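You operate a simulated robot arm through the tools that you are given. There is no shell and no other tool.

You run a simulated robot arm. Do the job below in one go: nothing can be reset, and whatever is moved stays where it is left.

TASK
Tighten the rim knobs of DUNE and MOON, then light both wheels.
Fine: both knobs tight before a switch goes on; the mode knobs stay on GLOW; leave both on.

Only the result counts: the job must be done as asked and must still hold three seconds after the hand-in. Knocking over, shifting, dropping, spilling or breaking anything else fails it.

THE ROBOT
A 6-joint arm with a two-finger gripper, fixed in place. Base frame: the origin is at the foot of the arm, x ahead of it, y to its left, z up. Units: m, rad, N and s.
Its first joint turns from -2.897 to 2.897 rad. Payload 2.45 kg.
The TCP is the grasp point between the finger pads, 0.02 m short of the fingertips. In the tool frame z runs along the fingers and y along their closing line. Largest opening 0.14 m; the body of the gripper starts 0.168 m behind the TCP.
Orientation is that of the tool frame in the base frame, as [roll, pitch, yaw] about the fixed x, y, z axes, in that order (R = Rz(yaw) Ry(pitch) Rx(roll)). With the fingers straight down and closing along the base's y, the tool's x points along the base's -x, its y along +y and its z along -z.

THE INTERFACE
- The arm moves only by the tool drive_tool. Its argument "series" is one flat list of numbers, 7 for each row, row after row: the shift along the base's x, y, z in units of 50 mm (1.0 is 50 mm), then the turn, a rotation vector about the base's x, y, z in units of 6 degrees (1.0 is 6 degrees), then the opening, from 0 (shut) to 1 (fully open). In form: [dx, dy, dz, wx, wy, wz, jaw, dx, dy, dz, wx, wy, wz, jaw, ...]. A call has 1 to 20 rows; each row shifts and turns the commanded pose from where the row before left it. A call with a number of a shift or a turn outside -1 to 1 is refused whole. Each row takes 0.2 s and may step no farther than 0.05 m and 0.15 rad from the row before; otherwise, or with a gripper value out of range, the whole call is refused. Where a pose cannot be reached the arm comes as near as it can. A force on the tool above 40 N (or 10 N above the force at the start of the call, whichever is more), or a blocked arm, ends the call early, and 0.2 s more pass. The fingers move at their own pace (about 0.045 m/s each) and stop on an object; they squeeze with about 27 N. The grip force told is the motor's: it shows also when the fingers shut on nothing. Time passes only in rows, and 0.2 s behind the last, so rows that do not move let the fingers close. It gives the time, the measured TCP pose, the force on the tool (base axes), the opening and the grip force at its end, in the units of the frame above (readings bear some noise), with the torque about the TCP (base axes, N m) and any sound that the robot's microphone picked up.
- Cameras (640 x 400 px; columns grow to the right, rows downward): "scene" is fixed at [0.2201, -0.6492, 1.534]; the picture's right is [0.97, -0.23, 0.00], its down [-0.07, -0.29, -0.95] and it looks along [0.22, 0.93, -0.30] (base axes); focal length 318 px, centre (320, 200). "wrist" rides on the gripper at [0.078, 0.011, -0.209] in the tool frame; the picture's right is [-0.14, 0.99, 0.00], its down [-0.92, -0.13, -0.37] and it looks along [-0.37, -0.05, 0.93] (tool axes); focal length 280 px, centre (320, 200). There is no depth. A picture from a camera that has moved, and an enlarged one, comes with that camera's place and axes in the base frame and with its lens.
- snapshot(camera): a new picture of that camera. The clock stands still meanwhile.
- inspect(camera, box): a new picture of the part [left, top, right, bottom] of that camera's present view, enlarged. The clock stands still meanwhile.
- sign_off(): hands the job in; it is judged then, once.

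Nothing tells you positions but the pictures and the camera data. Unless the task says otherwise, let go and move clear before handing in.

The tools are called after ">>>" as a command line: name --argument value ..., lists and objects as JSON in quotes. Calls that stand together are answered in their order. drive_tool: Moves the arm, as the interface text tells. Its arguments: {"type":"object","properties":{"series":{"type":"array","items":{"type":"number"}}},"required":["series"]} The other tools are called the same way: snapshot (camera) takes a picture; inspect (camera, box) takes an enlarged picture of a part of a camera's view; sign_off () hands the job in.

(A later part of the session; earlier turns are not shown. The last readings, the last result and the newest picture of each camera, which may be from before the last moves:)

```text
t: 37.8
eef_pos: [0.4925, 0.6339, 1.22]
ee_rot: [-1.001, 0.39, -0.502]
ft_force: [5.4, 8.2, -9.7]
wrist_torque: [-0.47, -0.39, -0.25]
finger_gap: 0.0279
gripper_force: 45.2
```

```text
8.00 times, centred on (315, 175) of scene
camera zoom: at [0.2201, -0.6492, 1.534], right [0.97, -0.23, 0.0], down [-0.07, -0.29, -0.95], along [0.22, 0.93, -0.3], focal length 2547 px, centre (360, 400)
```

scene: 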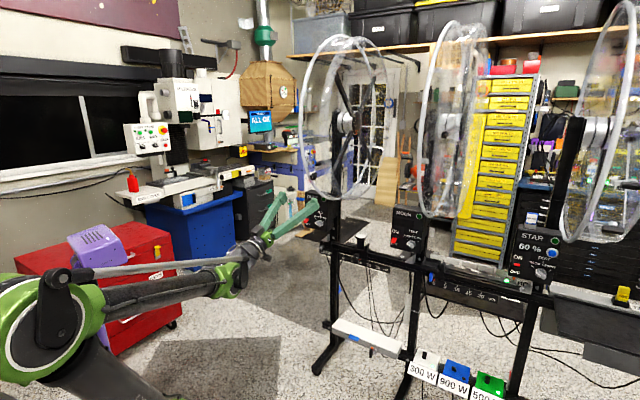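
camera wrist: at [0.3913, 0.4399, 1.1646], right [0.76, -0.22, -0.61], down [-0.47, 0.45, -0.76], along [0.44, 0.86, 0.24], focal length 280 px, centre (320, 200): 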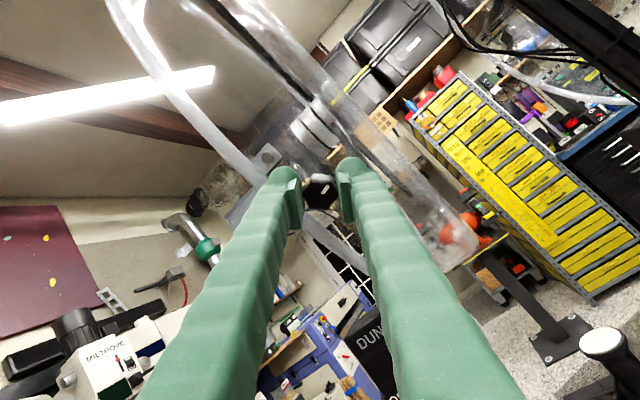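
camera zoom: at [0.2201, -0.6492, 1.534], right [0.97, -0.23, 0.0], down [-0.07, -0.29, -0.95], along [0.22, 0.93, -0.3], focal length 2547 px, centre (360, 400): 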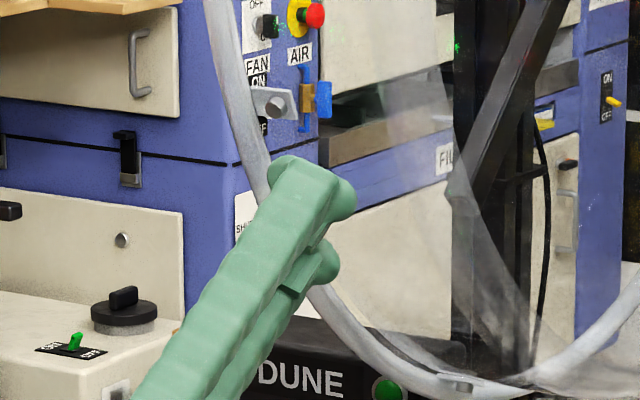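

>>> drive_tool --series '[0, 0, 0, 0.4, 0.43, 0.34, 0, 0, 0, 0, 0.4, 0.43, 0.34, 0, 0, 0, 0, 0, 0, 0, 0]'

>>> inspect --camera "wrist" --box '[240, 140, 400, 240]'

```text
t: 38.6
eef_pos: [0.4926, 0.6325, 1.2201]
ee_rot: [-0.961, 0.509, -0.416]
ft_force: [4.5, 9.0, -3.2]
wrist_torque: [-0.11, -0.16, -0.09]
finger_gap: 0.0287
gripper_force: 45.0
```

```text
4.00 times, centred on (320, 190) of wrist
camera zoom: at [0.4314, 0.479, 1.0686], right [-0.24, 0.73, -0.64], down [-0.93, 0.0, 0.36], along [0.26, 0.69, 0.68], focal length 1122 px, centre (320, 240)
```

zoom: 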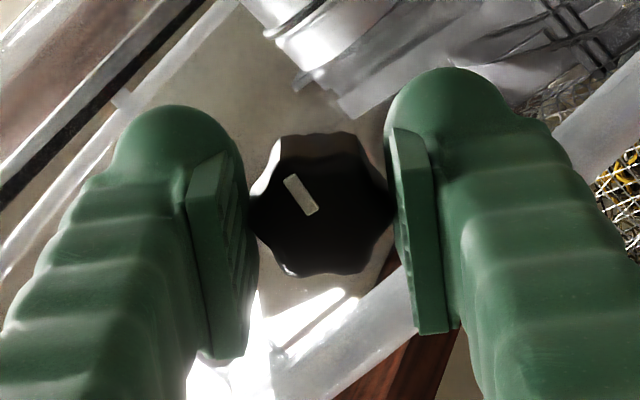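

The knob stays at its stop, about 63° clockwise, while the fingers slip round it, so DUNE is tight. I'll release, back straight out, and check.

>>> drive_tool --series '[0, 0, 0, 0, 0, 0, 0.45, 0, 0, 0, 0, 0, 0, 0.45, 0, 0, 0, 0, 0, 0, 0.45, -0.4, -0.43, -0.34, 0, 0, 0, 0.45, -0.4, -0.43, -0.34, 0, 0, 0, 0.45, -0.4, -0.43, -0.34, 0, 0, 0, 0.45, -0.4, -0.43, -0.34, 0, 0, 0, 0.45]'

>>> snapshot --camera "wrist"

>>> inspect --camera "scene" --box '[290, 150, 340, 200]'

>>> snapshot --camera "scene"

```text
t: 40.2
eef_pos: [0.4117, 0.545, 1.1498]
ee_rot: [-0.961, 0.51, -0.417]
ft_force: [-0.2, -0.2, -0.4]
wrist_torque: [0.02, 0.01, 0.0]
finger_gap: 0.0631
gripper_force: 0.1
```

```text
taken
camera wrist: at [0.3507, 0.3909, 1.0007], right [-0.24, 0.73, -0.64], down [-0.93, 0.0, 0.36], along [0.26, 0.69, 0.68], focal length 280 px, centre (320, 200)
```

wrist: 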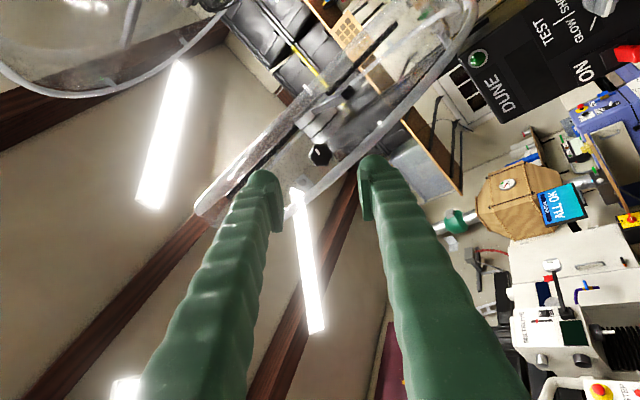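

```text
8.00 times, centred on (315, 175) of scene
camera zoom: at [0.2201, -0.6492, 1.534], right [0.97, -0.23, 0.0], down [-0.07, -0.29, -0.95], along [0.22, 0.93, -0.3], focal length 2547 px, centre (360, 400)
```

zoom: 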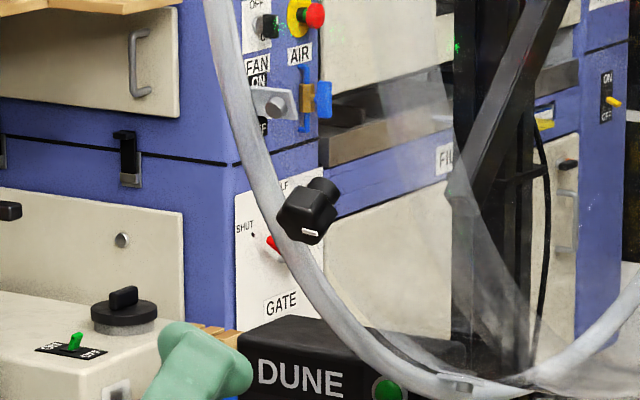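

```text
taken
```

scene: 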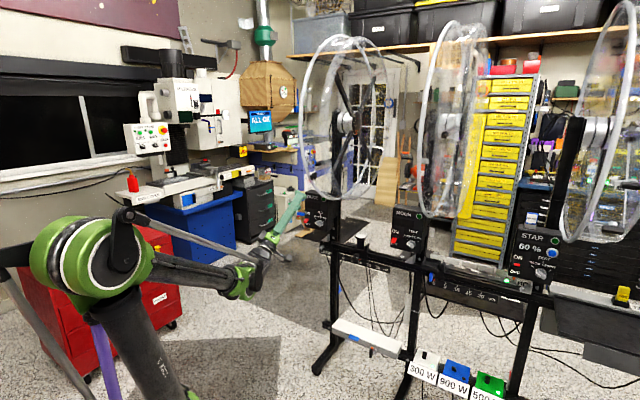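

DUNE's knob mark has turned about 60° and nothing else has moved. Next is MOON's knob, near (0.847, 0.32, 1.22). I'll retreat, unroll and lower the tool, then carry it to the right.

>>> drive_tool --series '[-0.1, -0.3, 0.12, 0.557, 0.604, 0.475, 0.45, -0.1, -0.3, 0.12, 0.557, 0.604, 0.475, 0.45, -0.1, -0.3, 0.12, 0.557, 0.604, 0.475, 0.45, -0.1, -0.3, 0.12, 0.557, 0.604, 0.475, 0.45, -0.1, -0.3, 0.12, 0.557, 0.604, 0.475, 0.45, -0.1, -0.3, 0.12, 0.557, 0.604, 0.475, 0.45, -0.1, -0.3, 0.12, 0.557, 0.604, 0.475, 0.45, -0.1, -0.3, 0.12, 0.557, 0.604, 0.475, 0.45, 0, 0, 0, 0, 0, -1, 0.45, 0, 0, 0, 0, 0, -1, 0.45, 0, 0, 0, 0, 0, -1, 0.45, 0, 0, 0, 0, 0, -1, 0.45, 0, 0, 0, 0, 0, -1, 0.45]'

```text
t: 43.0
eef_pos: [0.3685, 0.4268, 1.2002]
ee_rot: [-0.299, 1.018, -0.047]
ft_force: [1.0, -0.4, -0.4]
wrist_torque: [0.05, -0.02, 0.03]
finger_gap: 0.0628
gripper_force: 0.1
out of reach, approached as far as the arm can: row 8
```

>>> drive_tool --series '[0.26, -0.354, 0.1, -0.296, 0.953, 0, 0.45, 0.26, -0.354, 0.1, -0.296, 0.953, 0, 0.45, 0.26, -0.354, 0.1, -0.296, 0.953, 0, 0.45, 0.26, -0.354, 0.1, -0.296, 0.953, 0, 0.45, 0.26, -0.354, 0.1, -0.296, 0.953, 0, 0.45, 0.26, -0.354, 0.1, -0.296, 0.953, 0, 0.45, 0.26, -0.354, 0.1, -0.296, 0.953, 0, 0.45, 0.26, -0.354, 0.1, -0.296, 0.953, 0, 0.45, 0.26, -0.354, 0.1, -0.296, 0.953, 0, 0.45, 0.26, -0.354, 0.1, -0.296, 0.953, 0, 0.45]'

>>> snapshot --camera "wrist"

```text
t: 45.2
eef_pos: [0.4974, 0.2511, 1.2488]
ee_rot: [-2.845, 1.023, -2.493]
ft_force: [-0.1, -0.3, 0.2]
wrist_torque: [0.0, -0.01, 0.03]
finger_gap: 0.0632
gripper_force: 0.0
```

```text
taken
camera wrist: at [0.288, 0.1817, 1.285], right [-0.32, 0.95, -0.03], down [0.13, 0.08, 0.99], along [0.94, 0.31, -0.14], focal length 280 px, centre (320, 200)
```

wrist: 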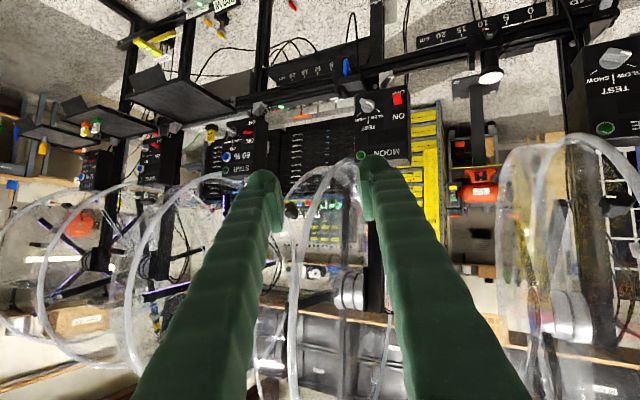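

>>> drive_tool --series '[0.466, -0.371, -0.143, 0, 0, 0.97, 0.45, 0.466, -0.371, -0.143, 0, 0, 0.97, 0.45, 0.466, -0.371, -0.143, 0, 0, 0.97, 0.45, 0.466, -0.371, -0.143, 0, 0, 0.97, 0.45, 0.466, -0.371, -0.143, 0, 0, 0.97, 0.45, 0.466, -0.371, -0.143, 0, 0, 0.97, 0.45, 0.466, -0.371, -0.143, 0, 0, 0.97, 0.45]'

>>> drive_tool --series '[0, 0, -0.1, 0.84, -0.534, 0, 0.45, 0, 0, -0.1, 0.84, -0.534, 0, 0.45, 0, 0, -0.1, 0.84, -0.534, 0, 0.45, 0, 0, -0.1, 0.84, -0.534, 0, 0.45, 0, 0, -0.1, 0.84, -0.534, 0, 0.45, 0, 0, -0.1, 0.84, -0.534, 0, 0.45, 0, 0, -0.1, 0.84, -0.534, 0, 0.45, 0, 0, -0.1, 0.84, -0.534, 0, 0.45, 0, 0, -0.1, 0.84, -0.534, 0, 0.45, 0, 0, -0.1, 0.84, -0.534, 0, 0.45]'

>>> snapshot --camera "wrist"

>>> snapshot --camera "scene"

```text
t: 46.8
eef_pos: [0.6603, 0.12, 1.1989]
ee_rot: [-2.843, 1.025, -1.778]
ft_force: [-0.6, -0.5, 0.1]
wrist_torque: [-0.05, -0.03, -0.08]
finger_gap: 0.0631
gripper_force: 0.1
```

```text
t: 49.0
eef_pos: [0.6614, 0.1206, 1.151]
ee_rot: [-0.309, 1.021, 0.654]
ft_force: [-0.1, -0.7, 0.8]
wrist_torque: [0.0, 0.03, -0.01]
finger_gap: 0.0628
gripper_force: 0.2
```

```text
taken
camera wrist: at [0.59, -0.0021, 0.9774], right [-0.84, 0.55, -0.04], down [-0.45, -0.64, 0.62], along [0.31, 0.54, 0.78], focal length 280 px, centre (320, 200)
```

wrist: 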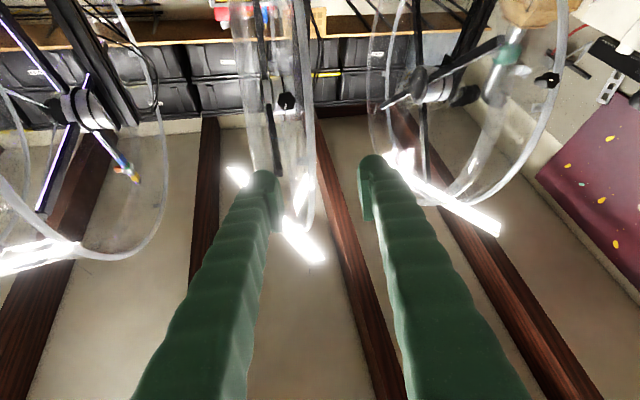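

```text
taken
```

scene: 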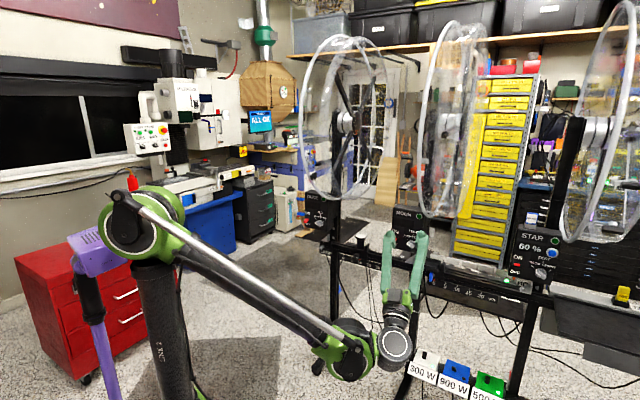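

Now in front of MOON and pointing up at its knob. I'll zoom in to locate it precisely.

>>> inspect --camera "wrist" --box '[240, 60, 320, 140]'

>>> inspect --camera "scene" --box '[405, 170, 455, 220]'

```text
5.00 times, centred on (280, 100) of wrist
camera zoom: at [0.59, -0.0021, 0.9774], right [-0.84, 0.55, -0.04], down [-0.45, -0.64, 0.62], along [0.31, 0.54, 0.78], focal length 1402 px, centre (520, 700)
```

zoom: 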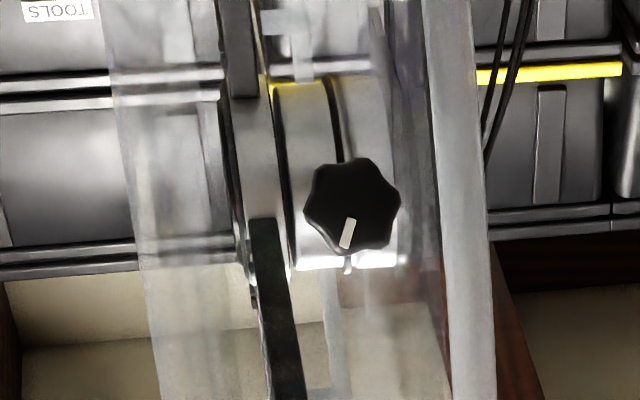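

```text
8.00 times, centred on (430, 195) of scene
camera zoom: at [0.2201, -0.6492, 1.534], right [0.97, -0.23, 0.0], down [-0.07, -0.29, -0.95], along [0.22, 0.93, -0.3], focal length 2547 px, centre (-560, 240)
```

zoom: 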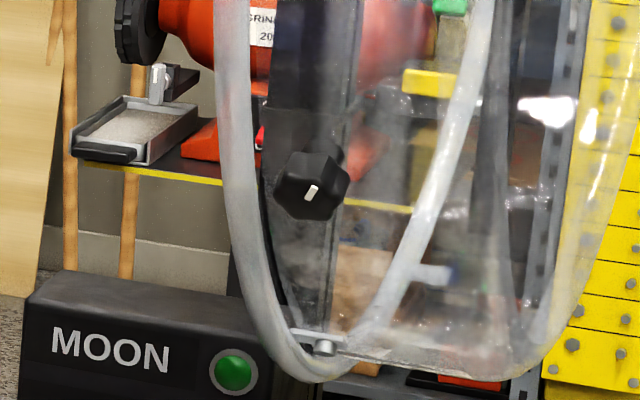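

>>> drive_tool --series '[0.563, 0.572, 0.107, 0, 0, -0.5, 0.45, 0.563, 0.572, 0.107, 0, 0, -0.5, 0.45, 0.563, 0.572, 0.107, 0, 0, -0.5, 0.45, 0.563, 0.572, 0.107, 0, 0, -0.5, 0.45]'

>>> inspect --camera "wrist" --box '[260, 110, 380, 210]'

>>> inspect --camera "scene" --box '[380, 150, 480, 250]'

```text
t: 50.0
eef_pos: [0.7776, 0.2352, 1.172]
ee_rot: [-0.311, 1.023, 0.443]
ft_force: [0.7, -0.3, 0.3]
wrist_torque: [0.01, 0.02, 0.01]
finger_gap: 0.0628
gripper_force: 0.0
```

```text
4.00 times, centred on (320, 160) of wrist
camera zoom: at [0.6811, 0.1303, 0.9987], right [-0.7, 0.71, -0.04], down [-0.57, -0.53, 0.62], along [0.42, 0.46, 0.78], focal length 1122 px, centre (320, 360)
```

zoom: 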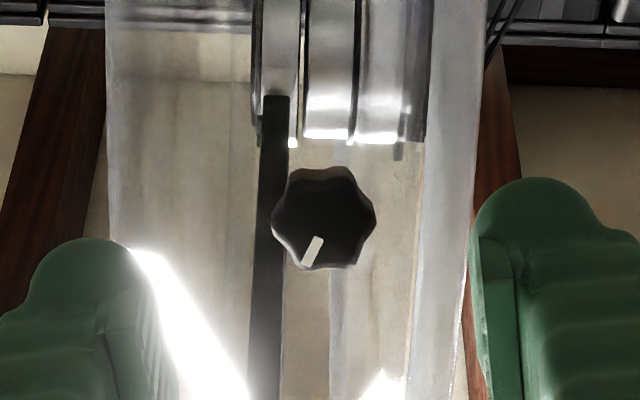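

```text
4.00 times, centred on (430, 200) of scene
camera zoom: at [0.2201, -0.6492, 1.534], right [0.97, -0.23, 0.0], down [-0.07, -0.29, -0.95], along [0.22, 0.93, -0.3], focal length 1273 px, centre (-120, 200)
```

zoom: 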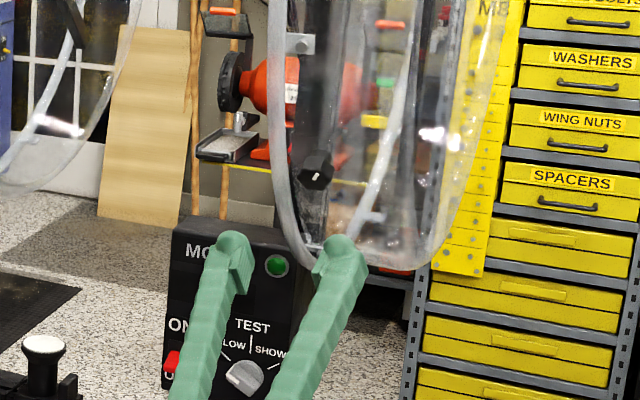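

>>> drive_tool --series '[0.362, 0.375, 0.298, 0, 0, 0, 0.42, 0.362, 0.375, 0.298, 0, 0, 0, 0.42, 0.362, 0.375, 0.298, 0, 0, 0, 0.42]'

>>> inspect --camera "wrist" --box '[240, 140, 400, 240]'

>>> inspect --camera "scene" --box '[405, 160, 465, 220]'

```text
t: 50.8
eef_pos: [0.828, 0.2923, 1.2168]
ee_rot: [-0.314, 1.022, 0.443]
ft_force: [0.1, -0.1, 0.0]
wrist_torque: [-0.01, 0.01, -0.01]
finger_gap: 0.0589
gripper_force: 0.1
```

```text
4.00 times, centred on (320, 190) of wrist
camera zoom: at [0.7322, 0.1864, 1.0437], right [-0.7, 0.71, -0.04], down [-0.57, -0.53, 0.62], along [0.42, 0.46, 0.78], focal length 1122 px, centre (320, 240)
```

zoom: 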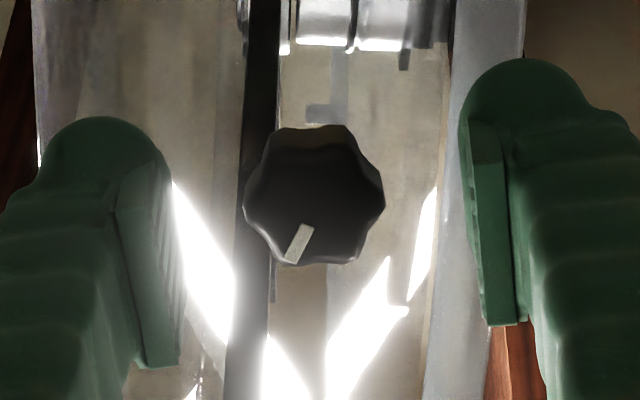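

```text
6.67 times, centred on (435, 190) of scene
camera zoom: at [0.2201, -0.6492, 1.534], right [0.97, -0.23, 0.0], down [-0.07, -0.29, -0.95], along [0.22, 0.93, -0.3], focal length 2122 px, centre (-447, 267)
```

zoom: 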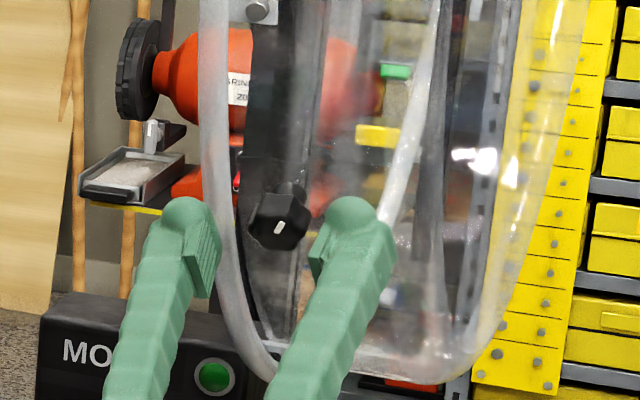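

>>> drive_tool --series '[0.047, 0.026, 0.03, 0, 0, 0, 0.42, 0, 0, 0, 0, 0, 0, 0, 0, 0, 0, 0, 0, 0, 0, 0, 0, 0, 0, 0, 0, 0, 0, 0, 0, 0, 0, 0, 0]'

>>> inspect --camera "wrist" --box '[240, 140, 400, 240]'

```text
t: 52.0
eef_pos: [0.831, 0.293, 1.2168]
ee_rot: [-0.312, 1.021, 0.442]
ft_force: [4.7, -0.1, 4.3]
wrist_torque: [0.0, 0.04, -0.07]
finger_gap: 0.0286
gripper_force: 45.2
```

```text
4.00 times, centred on (320, 190) of wrist
camera zoom: at [0.735, 0.1874, 1.0447], right [-0.7, 0.71, -0.04], down [-0.57, -0.53, 0.62], along [0.42, 0.46, 0.78], focal length 1122 px, centre (320, 240)
```

zoom: 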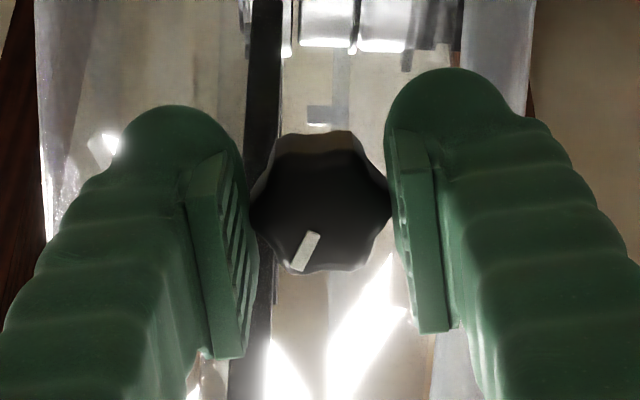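

MOON's knob is gripped with low side force. Turning it clockwise.

>>> drive_tool --series '[0, 0, 0, 0.48, 0.5, 0.4, 0, 0, 0, 0, 0.48, 0.5, 0.4, 0, 0, 0, 0, 0.48, 0.5, 0.4, 0, 0, 0, 0, 0.48, 0.5, 0.4, 0]'

```text
t: 53.0
eef_pos: [0.8294, 0.293, 1.2177]
ee_rot: [0.253, 1.031, 1.098]
ft_force: [-12.6, -5.2, -5.2]
wrist_torque: [0.13, -0.21, 0.0]
finger_gap: 0.0285
gripper_force: 45.5
```

>>> drive_tool --series '[-0.009, 0, -0.001, 0.48, 0.5, 0.4, 0, 0, 0, 0, 0.48, 0.5, 0.4, 0, 0, 0, 0, 0.48, 0.5, 0.4, 0, 0, 0, 0, 0.48, 0.5, 0.4, 0]'

```text
t: 54.0
eef_pos: [0.8292, 0.2942, 1.2179]
ee_rot: [0.681, 0.874, 1.62]
ft_force: [-4.6, 1.3, 5.3]
wrist_torque: [0.06, -0.11, -0.02]
finger_gap: 0.0287
gripper_force: 45.0
```

>>> drive_tool --series '[0, 0, 0, 0.48, 0.5, 0.4, 0, 0, 0, 0, 0.48, 0.5, 0.4, 0, 0, 0, 0, 0.48, 0.5, 0.4, 0, 0, 0, 0, 0.48, 0.5, 0.4, 0]'

>>> inspect --camera "wrist" --box '[240, 140, 400, 240]'

```text
t: 55.0
eef_pos: [0.8297, 0.2921, 1.2178]
ee_rot: [0.9, 0.634, 1.943]
ft_force: [-13.7, 0.2, 0.2]
wrist_torque: [0.05, -0.1, 0.01]
finger_gap: 0.0287
gripper_force: 44.6
```

```text
4.00 times, centred on (320, 190) of wrist
camera zoom: at [0.6737, 0.2229, 1.0737], right [-0.7, 0.1, 0.71], down [0.14, -0.95, 0.28], along [0.7, 0.3, 0.65], focal length 1122 px, centre (320, 240)
```

zoom: 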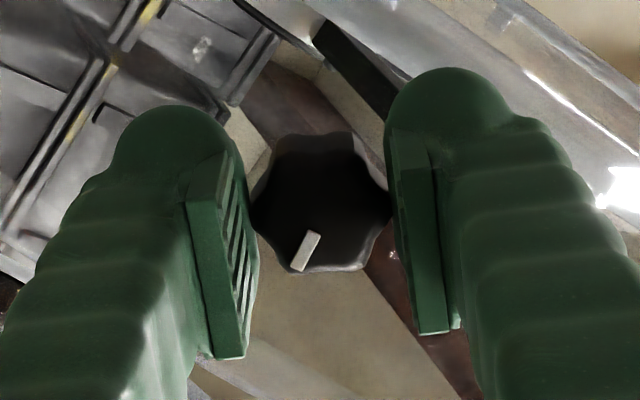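

>>> drive_tool --series '[-0.01, 0.002, 0.001, 0.48, 0.5, 0.4, 0, 0, 0, 0, 0.48, 0.5, 0.4, 0, 0, 0, 0, 0.48, 0.5, 0.4, 0, 0, 0, 0, 0.48, 0.5, 0.4, 0]'

>>> inspect --camera "wrist" --box '[240, 140, 400, 240]'

```text
t: 56.0
eef_pos: [0.8296, 0.2925, 1.2188]
ee_rot: [1.009, 0.36, 2.164]
ft_force: [-8.2, 4.3, 3.6]
wrist_torque: [-0.39, -0.34, -0.05]
finger_gap: 0.0286
gripper_force: 44.6
```

```text
4.00 times, centred on (320, 190) of wrist
camera zoom: at [0.6572, 0.2221, 1.0946], right [-0.53, -0.16, 0.83], down [0.34, -0.94, 0.04], along [0.78, 0.3, 0.55], focal length 1122 px, centre (320, 240)
```

zoom: 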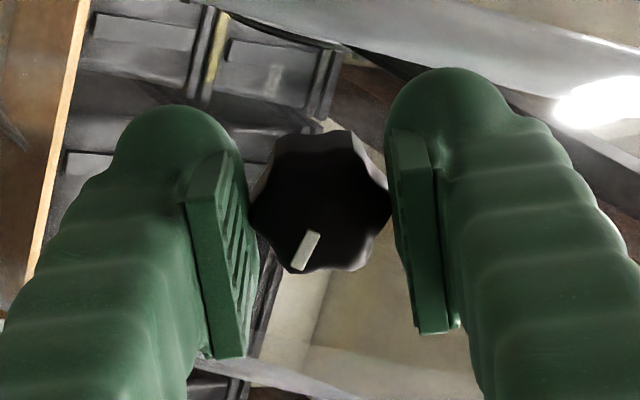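

Torque is beginning to build at about 77°. I'll continue.

>>> drive_tool --series '[0, 0, 0, 0.36, 0.375, 0.3, 0, 0, 0, 0, 0.36, 0.375, 0.3, 0, 0, 0, 0, 0.36, 0.375, 0.3, 0]'

>>> inspect --camera "wrist" --box '[240, 140, 400, 240]'

```text
t: 56.8
eef_pos: [0.8284, 0.2934, 1.2194]
ee_rot: [1.036, 0.199, 2.264]
ft_force: [-6.5, 3.9, 10.5]
wrist_torque: [-0.1, -0.24, -0.03]
finger_gap: 0.0284
gripper_force: 44.8
```

```text
4.00 times, centred on (320, 190) of wrist
camera zoom: at [0.6499, 0.2188, 1.1071], right [-0.41, -0.3, 0.86], down [0.42, -0.9, -0.11], along [0.81, 0.32, 0.49], focal length 1122 px, centre (320, 240)
```

zoom: 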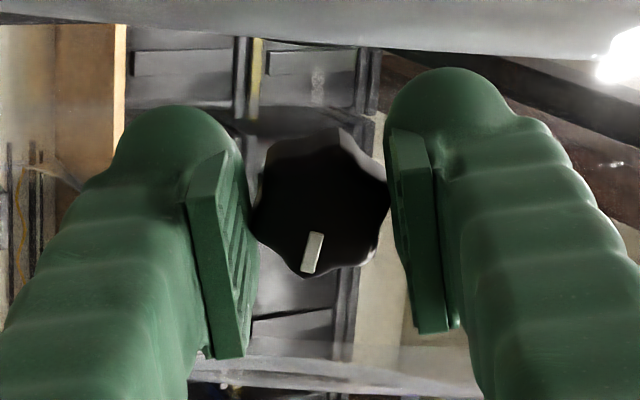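

>>> drive_tool --series '[0, 0, 0, 0.48, 0.5, 0.4, 0, 0, 0, 0, 0.48, 0.5, 0.4, 0, 0, 0, 0, 0.48, 0.5, 0.4, 0, 0, 0, 0, 0.48, 0.5, 0.4, 0, 0, 0, 0, 0.48, 0.5, 0.4, 0]'

>>> inspect --camera "wrist" --box '[240, 140, 400, 240]'

```text
t: 58.0
eef_pos: [0.8289, 0.294, 1.2186]
ee_rot: [1.038, -0.163, 2.474]
ft_force: [-6.1, -3.4, 13.2]
wrist_torque: [-0.15, -0.35, -0.17]
finger_gap: 0.0286
gripper_force: 44.9
```

```text
4.00 times, centred on (320, 190) of wrist
camera zoom: at [0.6417, 0.204, 1.1354], right [-0.09, -0.57, 0.82], down [0.52, -0.73, -0.44], along [0.85, 0.38, 0.36], focal length 1122 px, centre (320, 240)
```

zoom: 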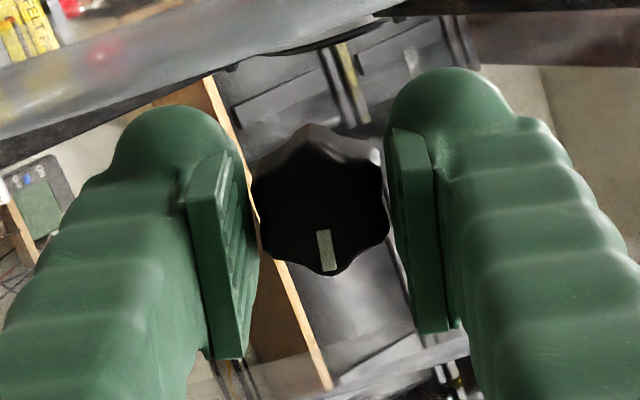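

>>> drive_tool --series '[0, 0, 0, 0.48, 0.5, 0.4, 0, 0, 0, 0, 0.48, 0.5, 0.4, 0, 0, 0, 0, 0.48, 0.5, 0.4, 0]'

>>> inspect --camera "wrist" --box '[240, 140, 400, 240]'

>>> drive_tool --series '[0, 0, 0, 0.36, 0.375, 0.3, 0, 0, 0, 0, 0.36, 0.375, 0.3, 0]'

>>> inspect --camera "wrist" --box '[240, 140, 400, 240]'

```text
t: 58.8
eef_pos: [0.8294, 0.2909, 1.2187]
ee_rot: [1.0, -0.379, 2.612]
ft_force: [-5.8, -7.4, 11.6]
wrist_torque: [-0.23, -0.38, -0.33]
finger_gap: 0.028
gripper_force: 45.3
```

```text
4.00 times, centred on (320, 190) of wrist
camera zoom: at [0.6419, 0.1914, 1.1507], right [0.11, -0.68, 0.72], down [0.52, -0.58, -0.63], along [0.85, 0.44, 0.29], focal length 1122 px, centre (320, 240)
```

zoom: 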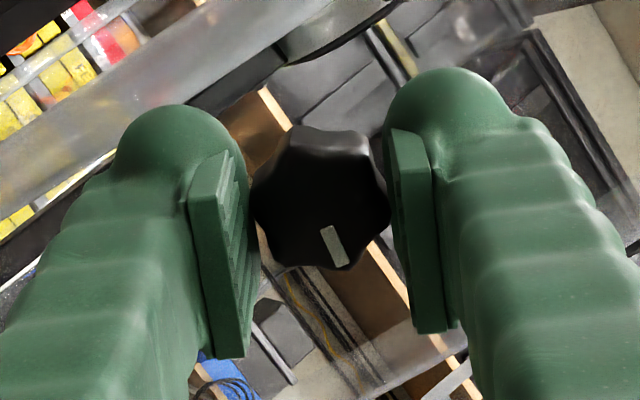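

```text
t: 59.4
eef_pos: [0.8288, 0.2929, 1.2191]
ee_rot: [0.97, -0.484, 2.69]
ft_force: [0.0, -6.6, 21.2]
wrist_torque: [-0.19, -0.52, -0.31]
finger_gap: 0.0288
gripper_force: 45.4
```

```text
4.00 times, centred on (320, 190) of wrist
camera zoom: at [0.6432, 0.1846, 1.1576], right [0.2, -0.72, 0.66], down [0.5, -0.5, -0.71], along [0.84, 0.47, 0.26], focal length 1122 px, centre (320, 240)
```

zoom: 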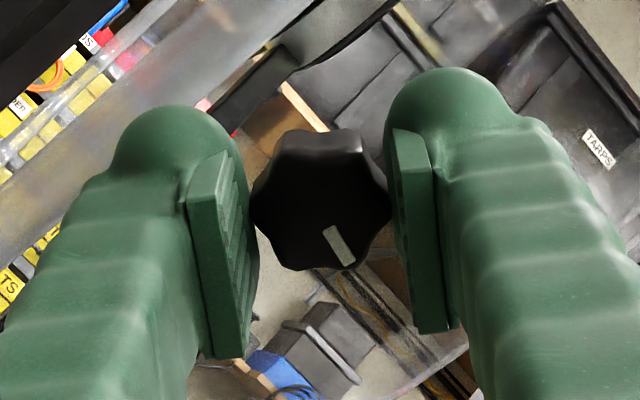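

>>> drive_tool --series '[0, 0, 0, 0.36, 0.375, 0.3, 0, 0, 0, 0, 0.36, 0.375, 0.3, 0]'

>>> inspect --camera "wrist" --box '[240, 140, 400, 240]'

```text
t: 60.0
eef_pos: [0.8301, 0.2927, 1.217]
ee_rot: [0.927, -0.586, 2.773]
ft_force: [-0.6, -9.3, 17.7]
wrist_torque: [-0.12, -0.36, -0.29]
finger_gap: 0.0287
gripper_force: 44.4
```

```text
4.00 times, centred on (320, 190) of wrist
camera zoom: at [0.646, 0.1769, 1.1635], right [0.3, -0.76, 0.58], down [0.47, -0.41, -0.78], along [0.83, 0.51, 0.23], focal length 1122 px, centre (320, 240)
```

zoom: 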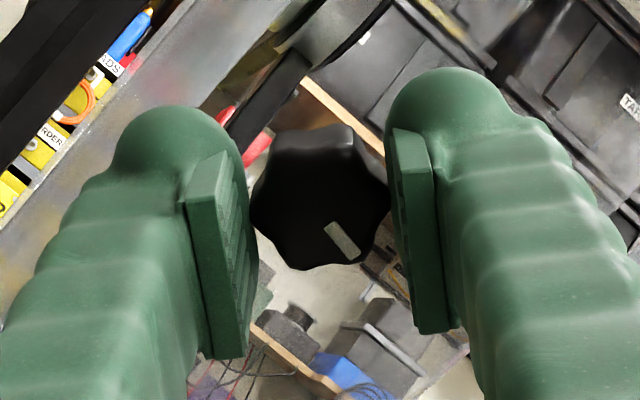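

MOON's knob is also at its stop, with the fingers slipping around it. I'll release, back out and check both knobs.

>>> drive_tool --series '[0, 0, 0, 0, 0, 0, 0.45, 0, 0, 0, 0, 0, 0, 0.45, 0, 0, 0, 0, 0, 0, 0.45, -0.41, -0.43, -0.34, 0, 0, 0, 0.45, -0.41, -0.43, -0.34, 0, 0, 0, 0.45, -0.41, -0.43, -0.34, 0, 0, 0, 0.45, -0.41, -0.43, -0.34, 0, 0, 0, 0.45]'

>>> snapshot --camera "wrist"

>>> inspect --camera "scene" --box '[405, 160, 465, 220]'

>>> snapshot --camera "scene"

```text
t: 61.6
eef_pos: [0.7456, 0.2078, 1.1513]
ee_rot: [0.925, -0.585, 2.774]
ft_force: [-0.1, 0.3, 0.8]
wrist_torque: [0.0, 0.0, 0.04]
finger_gap: 0.0629
gripper_force: 0.0
```

```text
taken
camera wrist: at [0.5632, 0.0916, 1.0967], right [0.3, -0.75, 0.58], down [0.47, -0.41, -0.78], along [0.83, 0.51, 0.23], focal length 280 px, centre (320, 200)
```

wrist: 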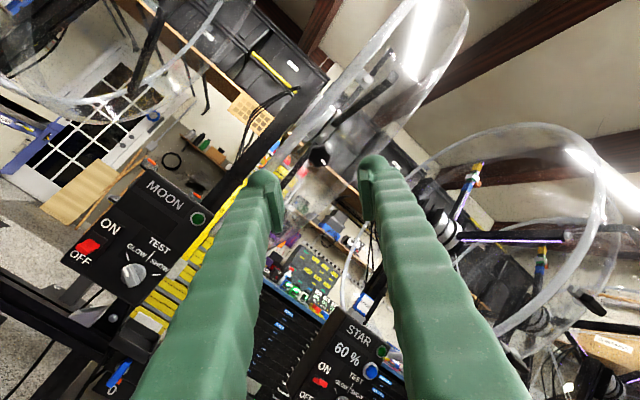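

```text
6.67 times, centred on (435, 190) of scene
camera zoom: at [0.2201, -0.6492, 1.534], right [0.97, -0.23, 0.0], down [-0.07, -0.29, -0.95], along [0.22, 0.93, -0.3], focal length 2122 px, centre (-447, 267)
```

zoom: 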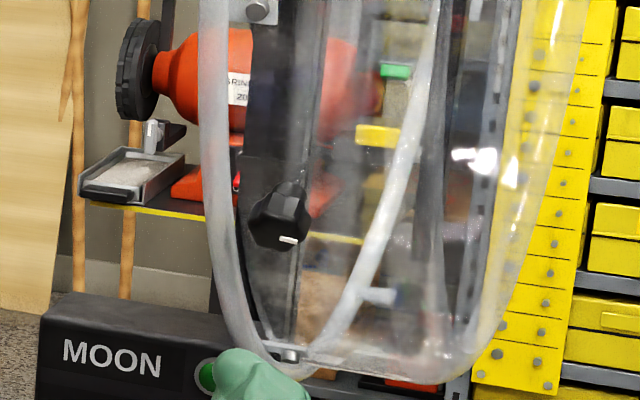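

```text
taken
```

scene: 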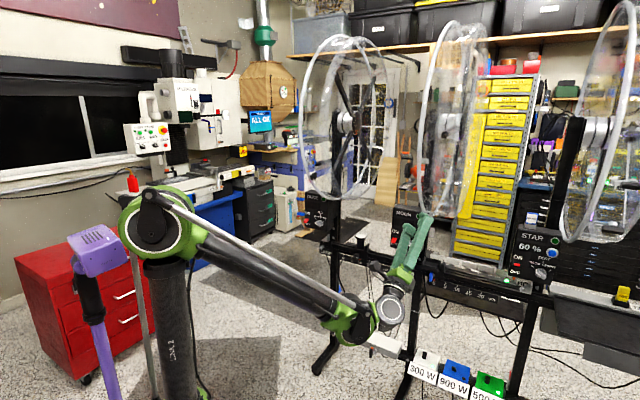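

Both knob marks now sit in the same horizontal position. Next I'll look closely at the MOON switch and its surroundings.

>>> inspect --camera "wrist" --box '[40, 160, 240, 320]'

>>> inspect --camera "wrist" --box '[280, 310, 400, 400]'

>>> inspect --camera "scene" --box '[380, 200, 440, 260]'

>>> inspect --camera "wrist" --box '[500, 260, 640, 360]'

```text
2.50 times, centred on (140, 240) of wrist
camera zoom: at [0.5632, 0.0916, 1.0967], right [0.3, -0.75, 0.58], down [0.47, -0.41, -0.78], along [0.83, 0.51, 0.23], focal length 701 px, centre (770, 100)
```

zoom: 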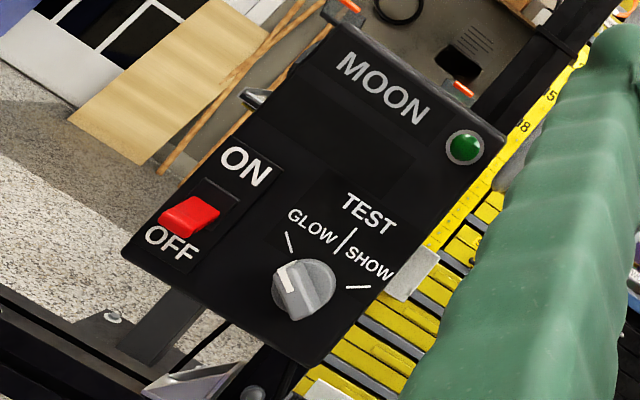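

```text
4.44 times, centred on (340, 355) of wrist
camera zoom: at [0.5632, 0.0916, 1.0967], right [0.3, -0.75, 0.58], down [0.47, -0.41, -0.78], along [0.83, 0.51, 0.23], focal length 1246 px, centre (231, -489)
```

zoom: 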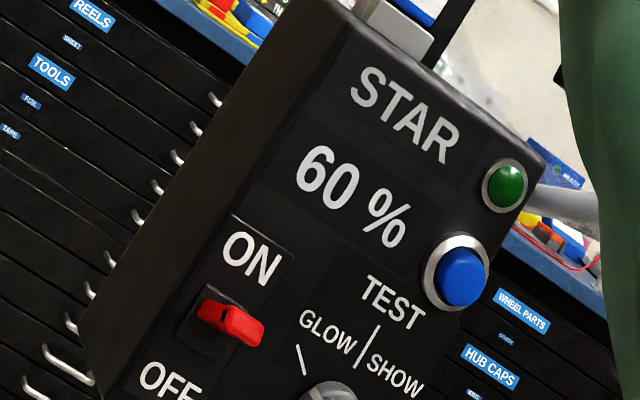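

```text
6.67 times, centred on (410, 230) of scene
camera zoom: at [0.2201, -0.6492, 1.534], right [0.97, -0.23, 0.0], down [-0.07, -0.29, -0.95], along [0.22, 0.93, -0.3], focal length 2122 px, centre (-280, 0)
```

zoom: 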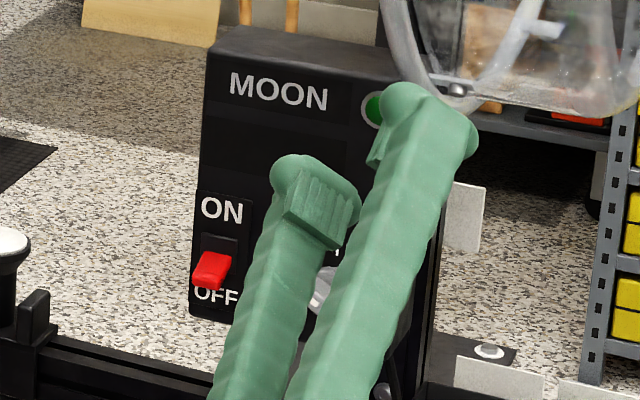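

```text
4.00 times, centred on (570, 310) of wrist
camera zoom: at [0.5632, 0.0916, 1.0967], right [0.3, -0.75, 0.58], down [0.47, -0.41, -0.78], along [0.83, 0.51, 0.23], focal length 1122 px, centre (-680, -240)
```

zoom: 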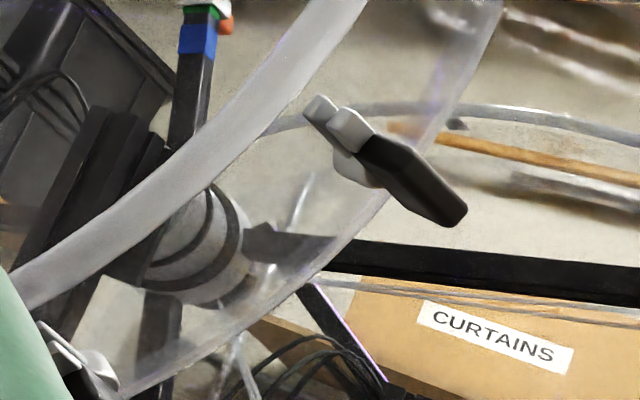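

Both switches are red toggle levers pointing down at OFF. I'll bring the tool level in front of the MOON box with the jaws shut to see the lever clearly.

>>> drive_tool --series '[-0.1475, 0.435, -0.5, 0.047, 0.955, 0.418, 0.3, -0.1475, 0.435, -0.5, 0.047, 0.955, 0.418, 0.2, -0.1475, 0.435, -0.5, 0.047, 0.955, 0.418, 0.1, -0.1475, 0.435, -0.5, 0.047, 0.955, 0.418, 0, -0.1475, 0.435, -0.5, 0.047, 0.955, 0.418, 0, -0.1475, 0.435, -0.5, 0.047, 0.955, 0.418, 0, -0.1475, 0.435, -0.5, 0.047, 0.955, 0.418, 0, -0.1475, 0.435, -0.5, 0.047, 0.955, 0.418, 0]'

>>> snapshot --camera "wrist"

>>> snapshot --camera "scene"

```text
t: 63.4
eef_pos: [0.6885, 0.3824, 0.9474]
ee_rot: [1.394, -1.356, 2.724]
ft_force: [-1.1, -0.6, 0.8]
wrist_torque: [0.01, -0.02, -0.04]
finger_gap: 0.0
gripper_force: 27.2
```

```text
taken
camera wrist: at [0.5667, 0.2089, 1.0194], right [0.83, -0.56, 0.07], down [-0.13, -0.32, -0.94], along [0.55, 0.77, -0.33], focal length 280 px, centre (320, 200)
```

wrist: 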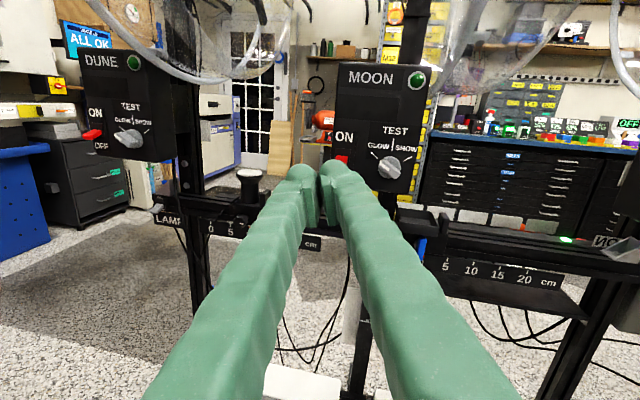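

```text
taken
```

scene: 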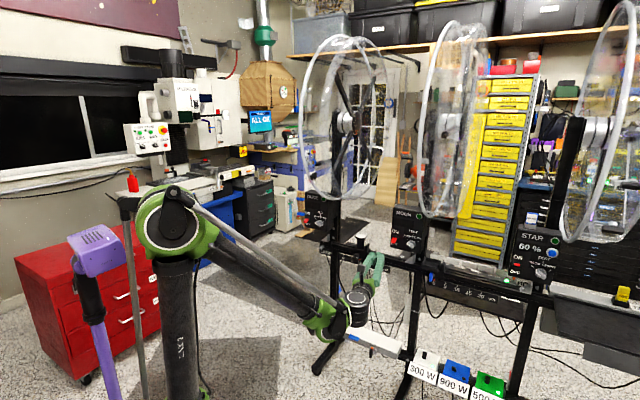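

>>> inspect --camera "wrist" --box '[300, 50, 440, 210]'

>>> inspect --camera "wrist" --box '[60, 40, 260, 240]'

>>> inspect --camera "scene" --box '[380, 200, 440, 260]'

>>> inspect --camera "scene" --box '[295, 180, 345, 240]'

```text
2.50 times, centred on (370, 130) of wrist
camera zoom: at [0.5667, 0.2089, 1.0194], right [0.83, -0.56, 0.07], down [-0.13, -0.32, -0.94], along [0.55, 0.77, -0.33], focal length 701 px, centre (195, 375)
```

zoom: 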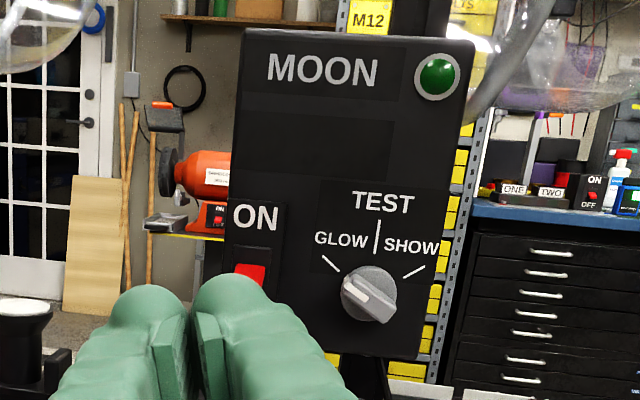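

```text
2.00 times, centred on (160, 140) of wrist
camera zoom: at [0.5667, 0.2089, 1.0194], right [0.83, -0.56, 0.07], down [-0.13, -0.32, -0.94], along [0.55, 0.77, -0.33], focal length 561 px, centre (640, 320)
```

zoom: 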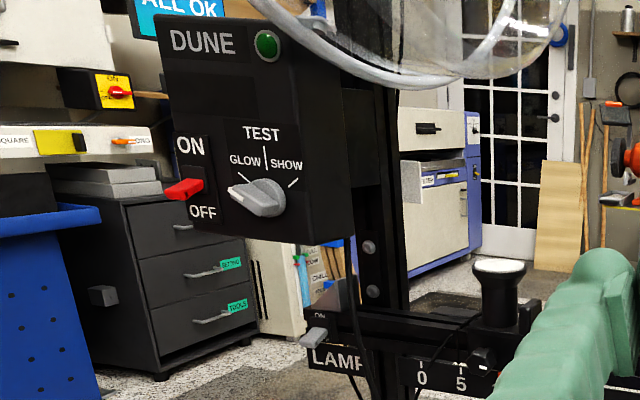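

```text
6.67 times, centred on (410, 230) of scene
camera zoom: at [0.2201, -0.6492, 1.534], right [0.97, -0.23, 0.0], down [-0.07, -0.29, -0.95], along [0.22, 0.93, -0.3], focal length 2122 px, centre (-280, 0)
```

zoom: 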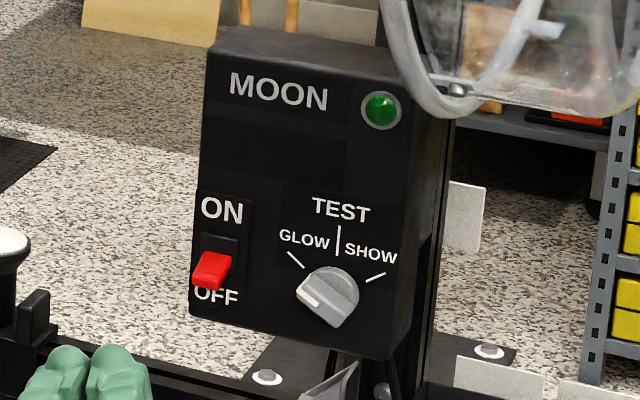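

```text
6.67 times, centred on (320, 210) of scene
camera zoom: at [0.2201, -0.6492, 1.534], right [0.97, -0.23, 0.0], down [-0.07, -0.29, -0.95], along [0.22, 0.93, -0.3], focal length 2122 px, centre (320, 133)
```

zoom: 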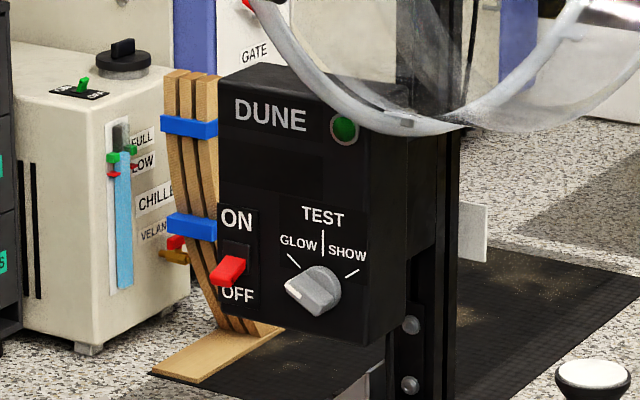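

The MOON lever tip is near (0.84, 0.54, 0.93), protruding about 2 cm from the panel. I'll level the tool and stop short, just below the lever height.

>>> drive_tool --series '[0.4985, 0.53, -0.312, 0.249, 0.449, -0.424, 0, 0.4985, 0.53, -0.312, 0.249, 0.449, -0.424, 0, 0.4985, 0.53, -0.312, 0.249, 0.449, -0.424, 0, 0.4985, 0.53, -0.312, 0.249, 0.449, -0.424, 0]'

>>> snapshot --camera "wrist"

>>> inspect --camera "scene" --box '[370, 200, 440, 270]'

>>> inspect --camera "wrist" --box '[260, 60, 400, 200]'

```text
t: 64.4
eef_pos: [0.7887, 0.4875, 0.8888]
ee_rot: [1.133, -1.569, 2.809]
ft_force: [-0.1, 0.2, 1.0]
wrist_torque: [-0.02, 0.04, 0.01]
finger_gap: 0.0002
gripper_force: 27.3
```

```text
taken
camera wrist: at [0.6504, 0.3297, 0.9659], right [0.71, -0.69, -0.14], down [-0.35, -0.17, -0.92], along [0.61, 0.7, -0.36], focal length 280 px, centre (320, 200)
```

wrist: 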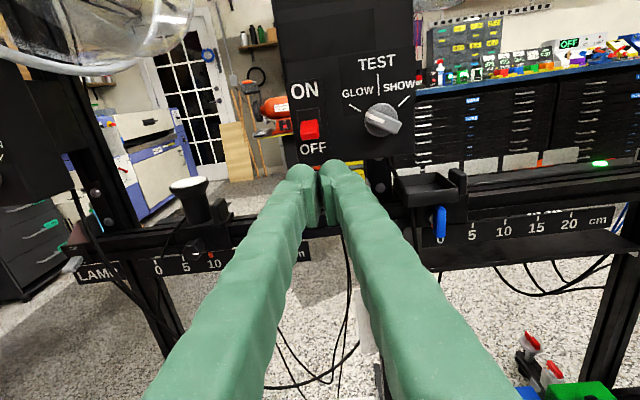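

```text
5.71 times, centred on (405, 235) of scene
camera zoom: at [0.2201, -0.6492, 1.534], right [0.97, -0.23, 0.0], down [-0.07, -0.29, -0.95], along [0.22, 0.93, -0.3], focal length 1819 px, centre (-166, 0)
```

zoom: 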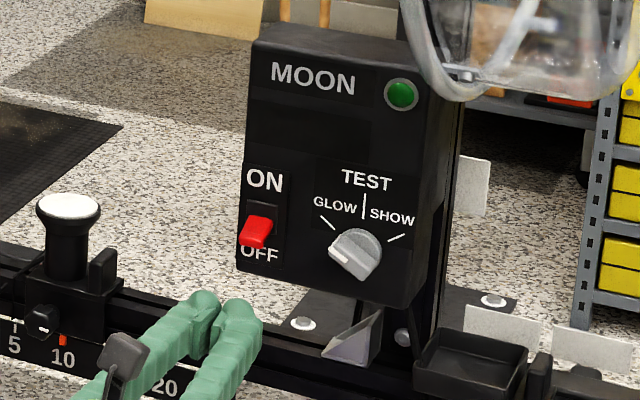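

```text
2.86 times, centred on (330, 130) of wrist
camera zoom: at [0.6504, 0.3297, 0.9659], right [0.71, -0.69, -0.14], down [-0.35, -0.17, -0.92], along [0.61, 0.7, -0.36], focal length 801 px, centre (291, 400)
```

zoom: 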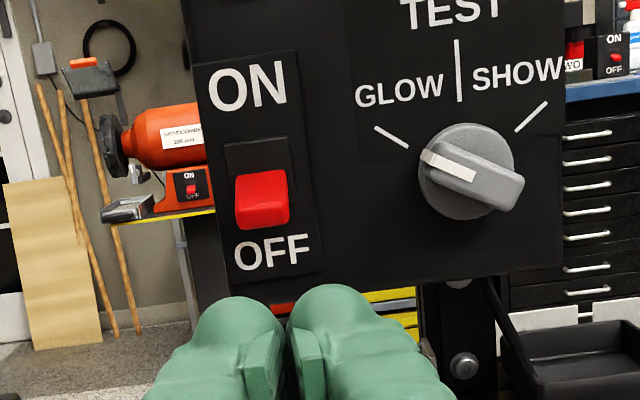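

>>> drive_tool --series '[0.433, 0.486, 0, 0, 0, 0, 0, 0.433, 0.486, 0, 0, 0, 0, 0]'

>>> inspect --camera "wrist" --box '[240, 60, 400, 220]'

>>> inspect --camera "scene" --box '[380, 210, 430, 260]'

```text
t: 65.0
eef_pos: [0.832, 0.5376, 0.8883]
ee_rot: [1.187, -1.569, 2.752]
ft_force: [-0.5, 0.1, -0.2]
wrist_torque: [-0.02, 0.01, 0.02]
finger_gap: 0.0
gripper_force: 27.5
```

```text
2.50 times, centred on (320, 140) of wrist
camera zoom: at [0.6941, 0.3798, 0.9662], right [0.71, -0.69, -0.14], down [-0.35, -0.18, -0.92], along [0.61, 0.7, -0.36], focal length 701 px, centre (320, 350)
```

zoom: 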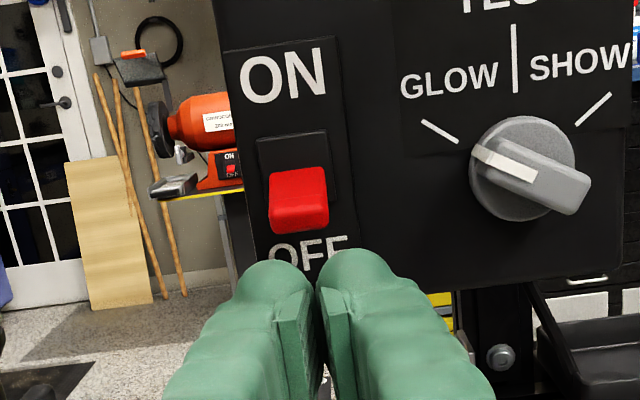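

```text
8.00 times, centred on (405, 235) of scene
camera zoom: at [0.2201, -0.6492, 1.534], right [0.97, -0.23, 0.0], down [-0.07, -0.29, -0.95], along [0.22, 0.93, -0.3], focal length 2547 px, centre (-360, -80)
```

zoom: 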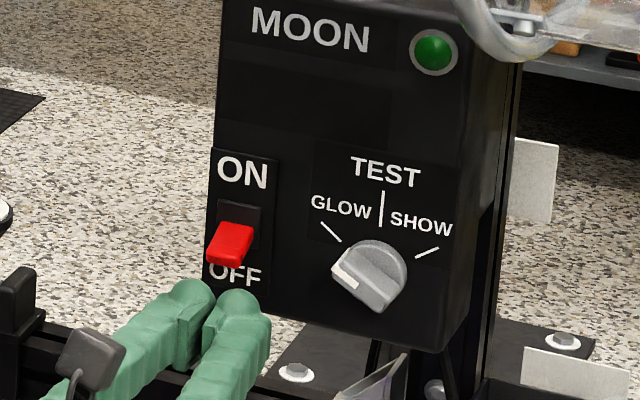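

The fingertips are directly below the lever. I'll raise them gently to push it up.

>>> drive_tool --series '[0, 0, 0.2, 0, 0, 0, 0, 0, 0, 0.2, 0, 0, 0, 0]'

>>> inspect --camera "scene" --box '[380, 210, 430, 260]'

>>> inspect --camera "wrist" --box '[240, 60, 400, 220]'

```text
t: 65.6
eef_pos: [0.8327, 0.5368, 0.9075]
ee_rot: [1.236, -1.568, 2.705]
ft_force: [-0.4, 1.2, 0.4]
wrist_torque: [-0.01, -0.03, -0.04]
finger_gap: 0.0
gripper_force: 27.2
```

```text
8.00 times, centred on (405, 235) of scene
camera zoom: at [0.2201, -0.6492, 1.534], right [0.97, -0.23, 0.0], down [-0.07, -0.29, -0.95], along [0.22, 0.93, -0.3], focal length 2547 px, centre (-360, -80)
```

zoom: 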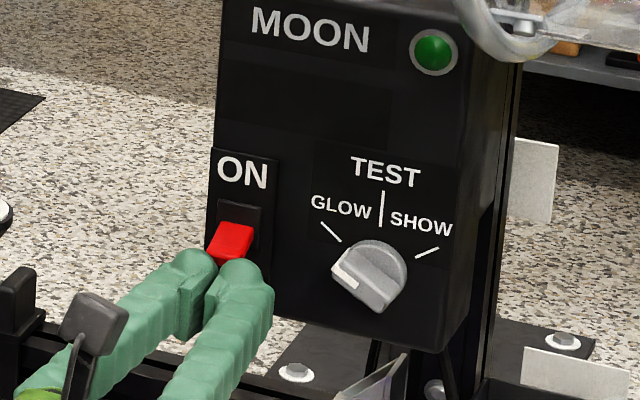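

```text
2.50 times, centred on (320, 140) of wrist
camera zoom: at [0.6942, 0.3794, 0.9851], right [0.71, -0.69, -0.14], down [-0.35, -0.18, -0.92], along [0.61, 0.7, -0.36], focal length 701 px, centre (320, 350)
```

zoom: 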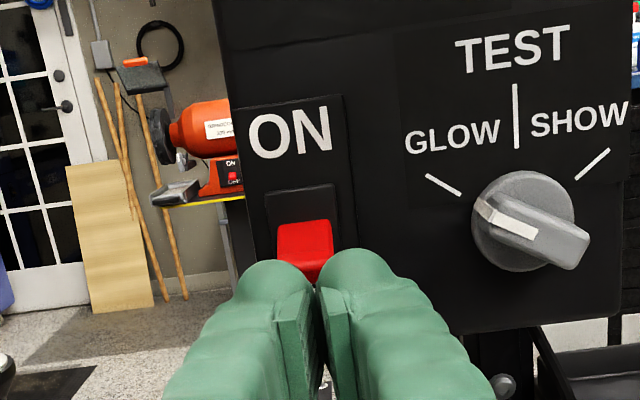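

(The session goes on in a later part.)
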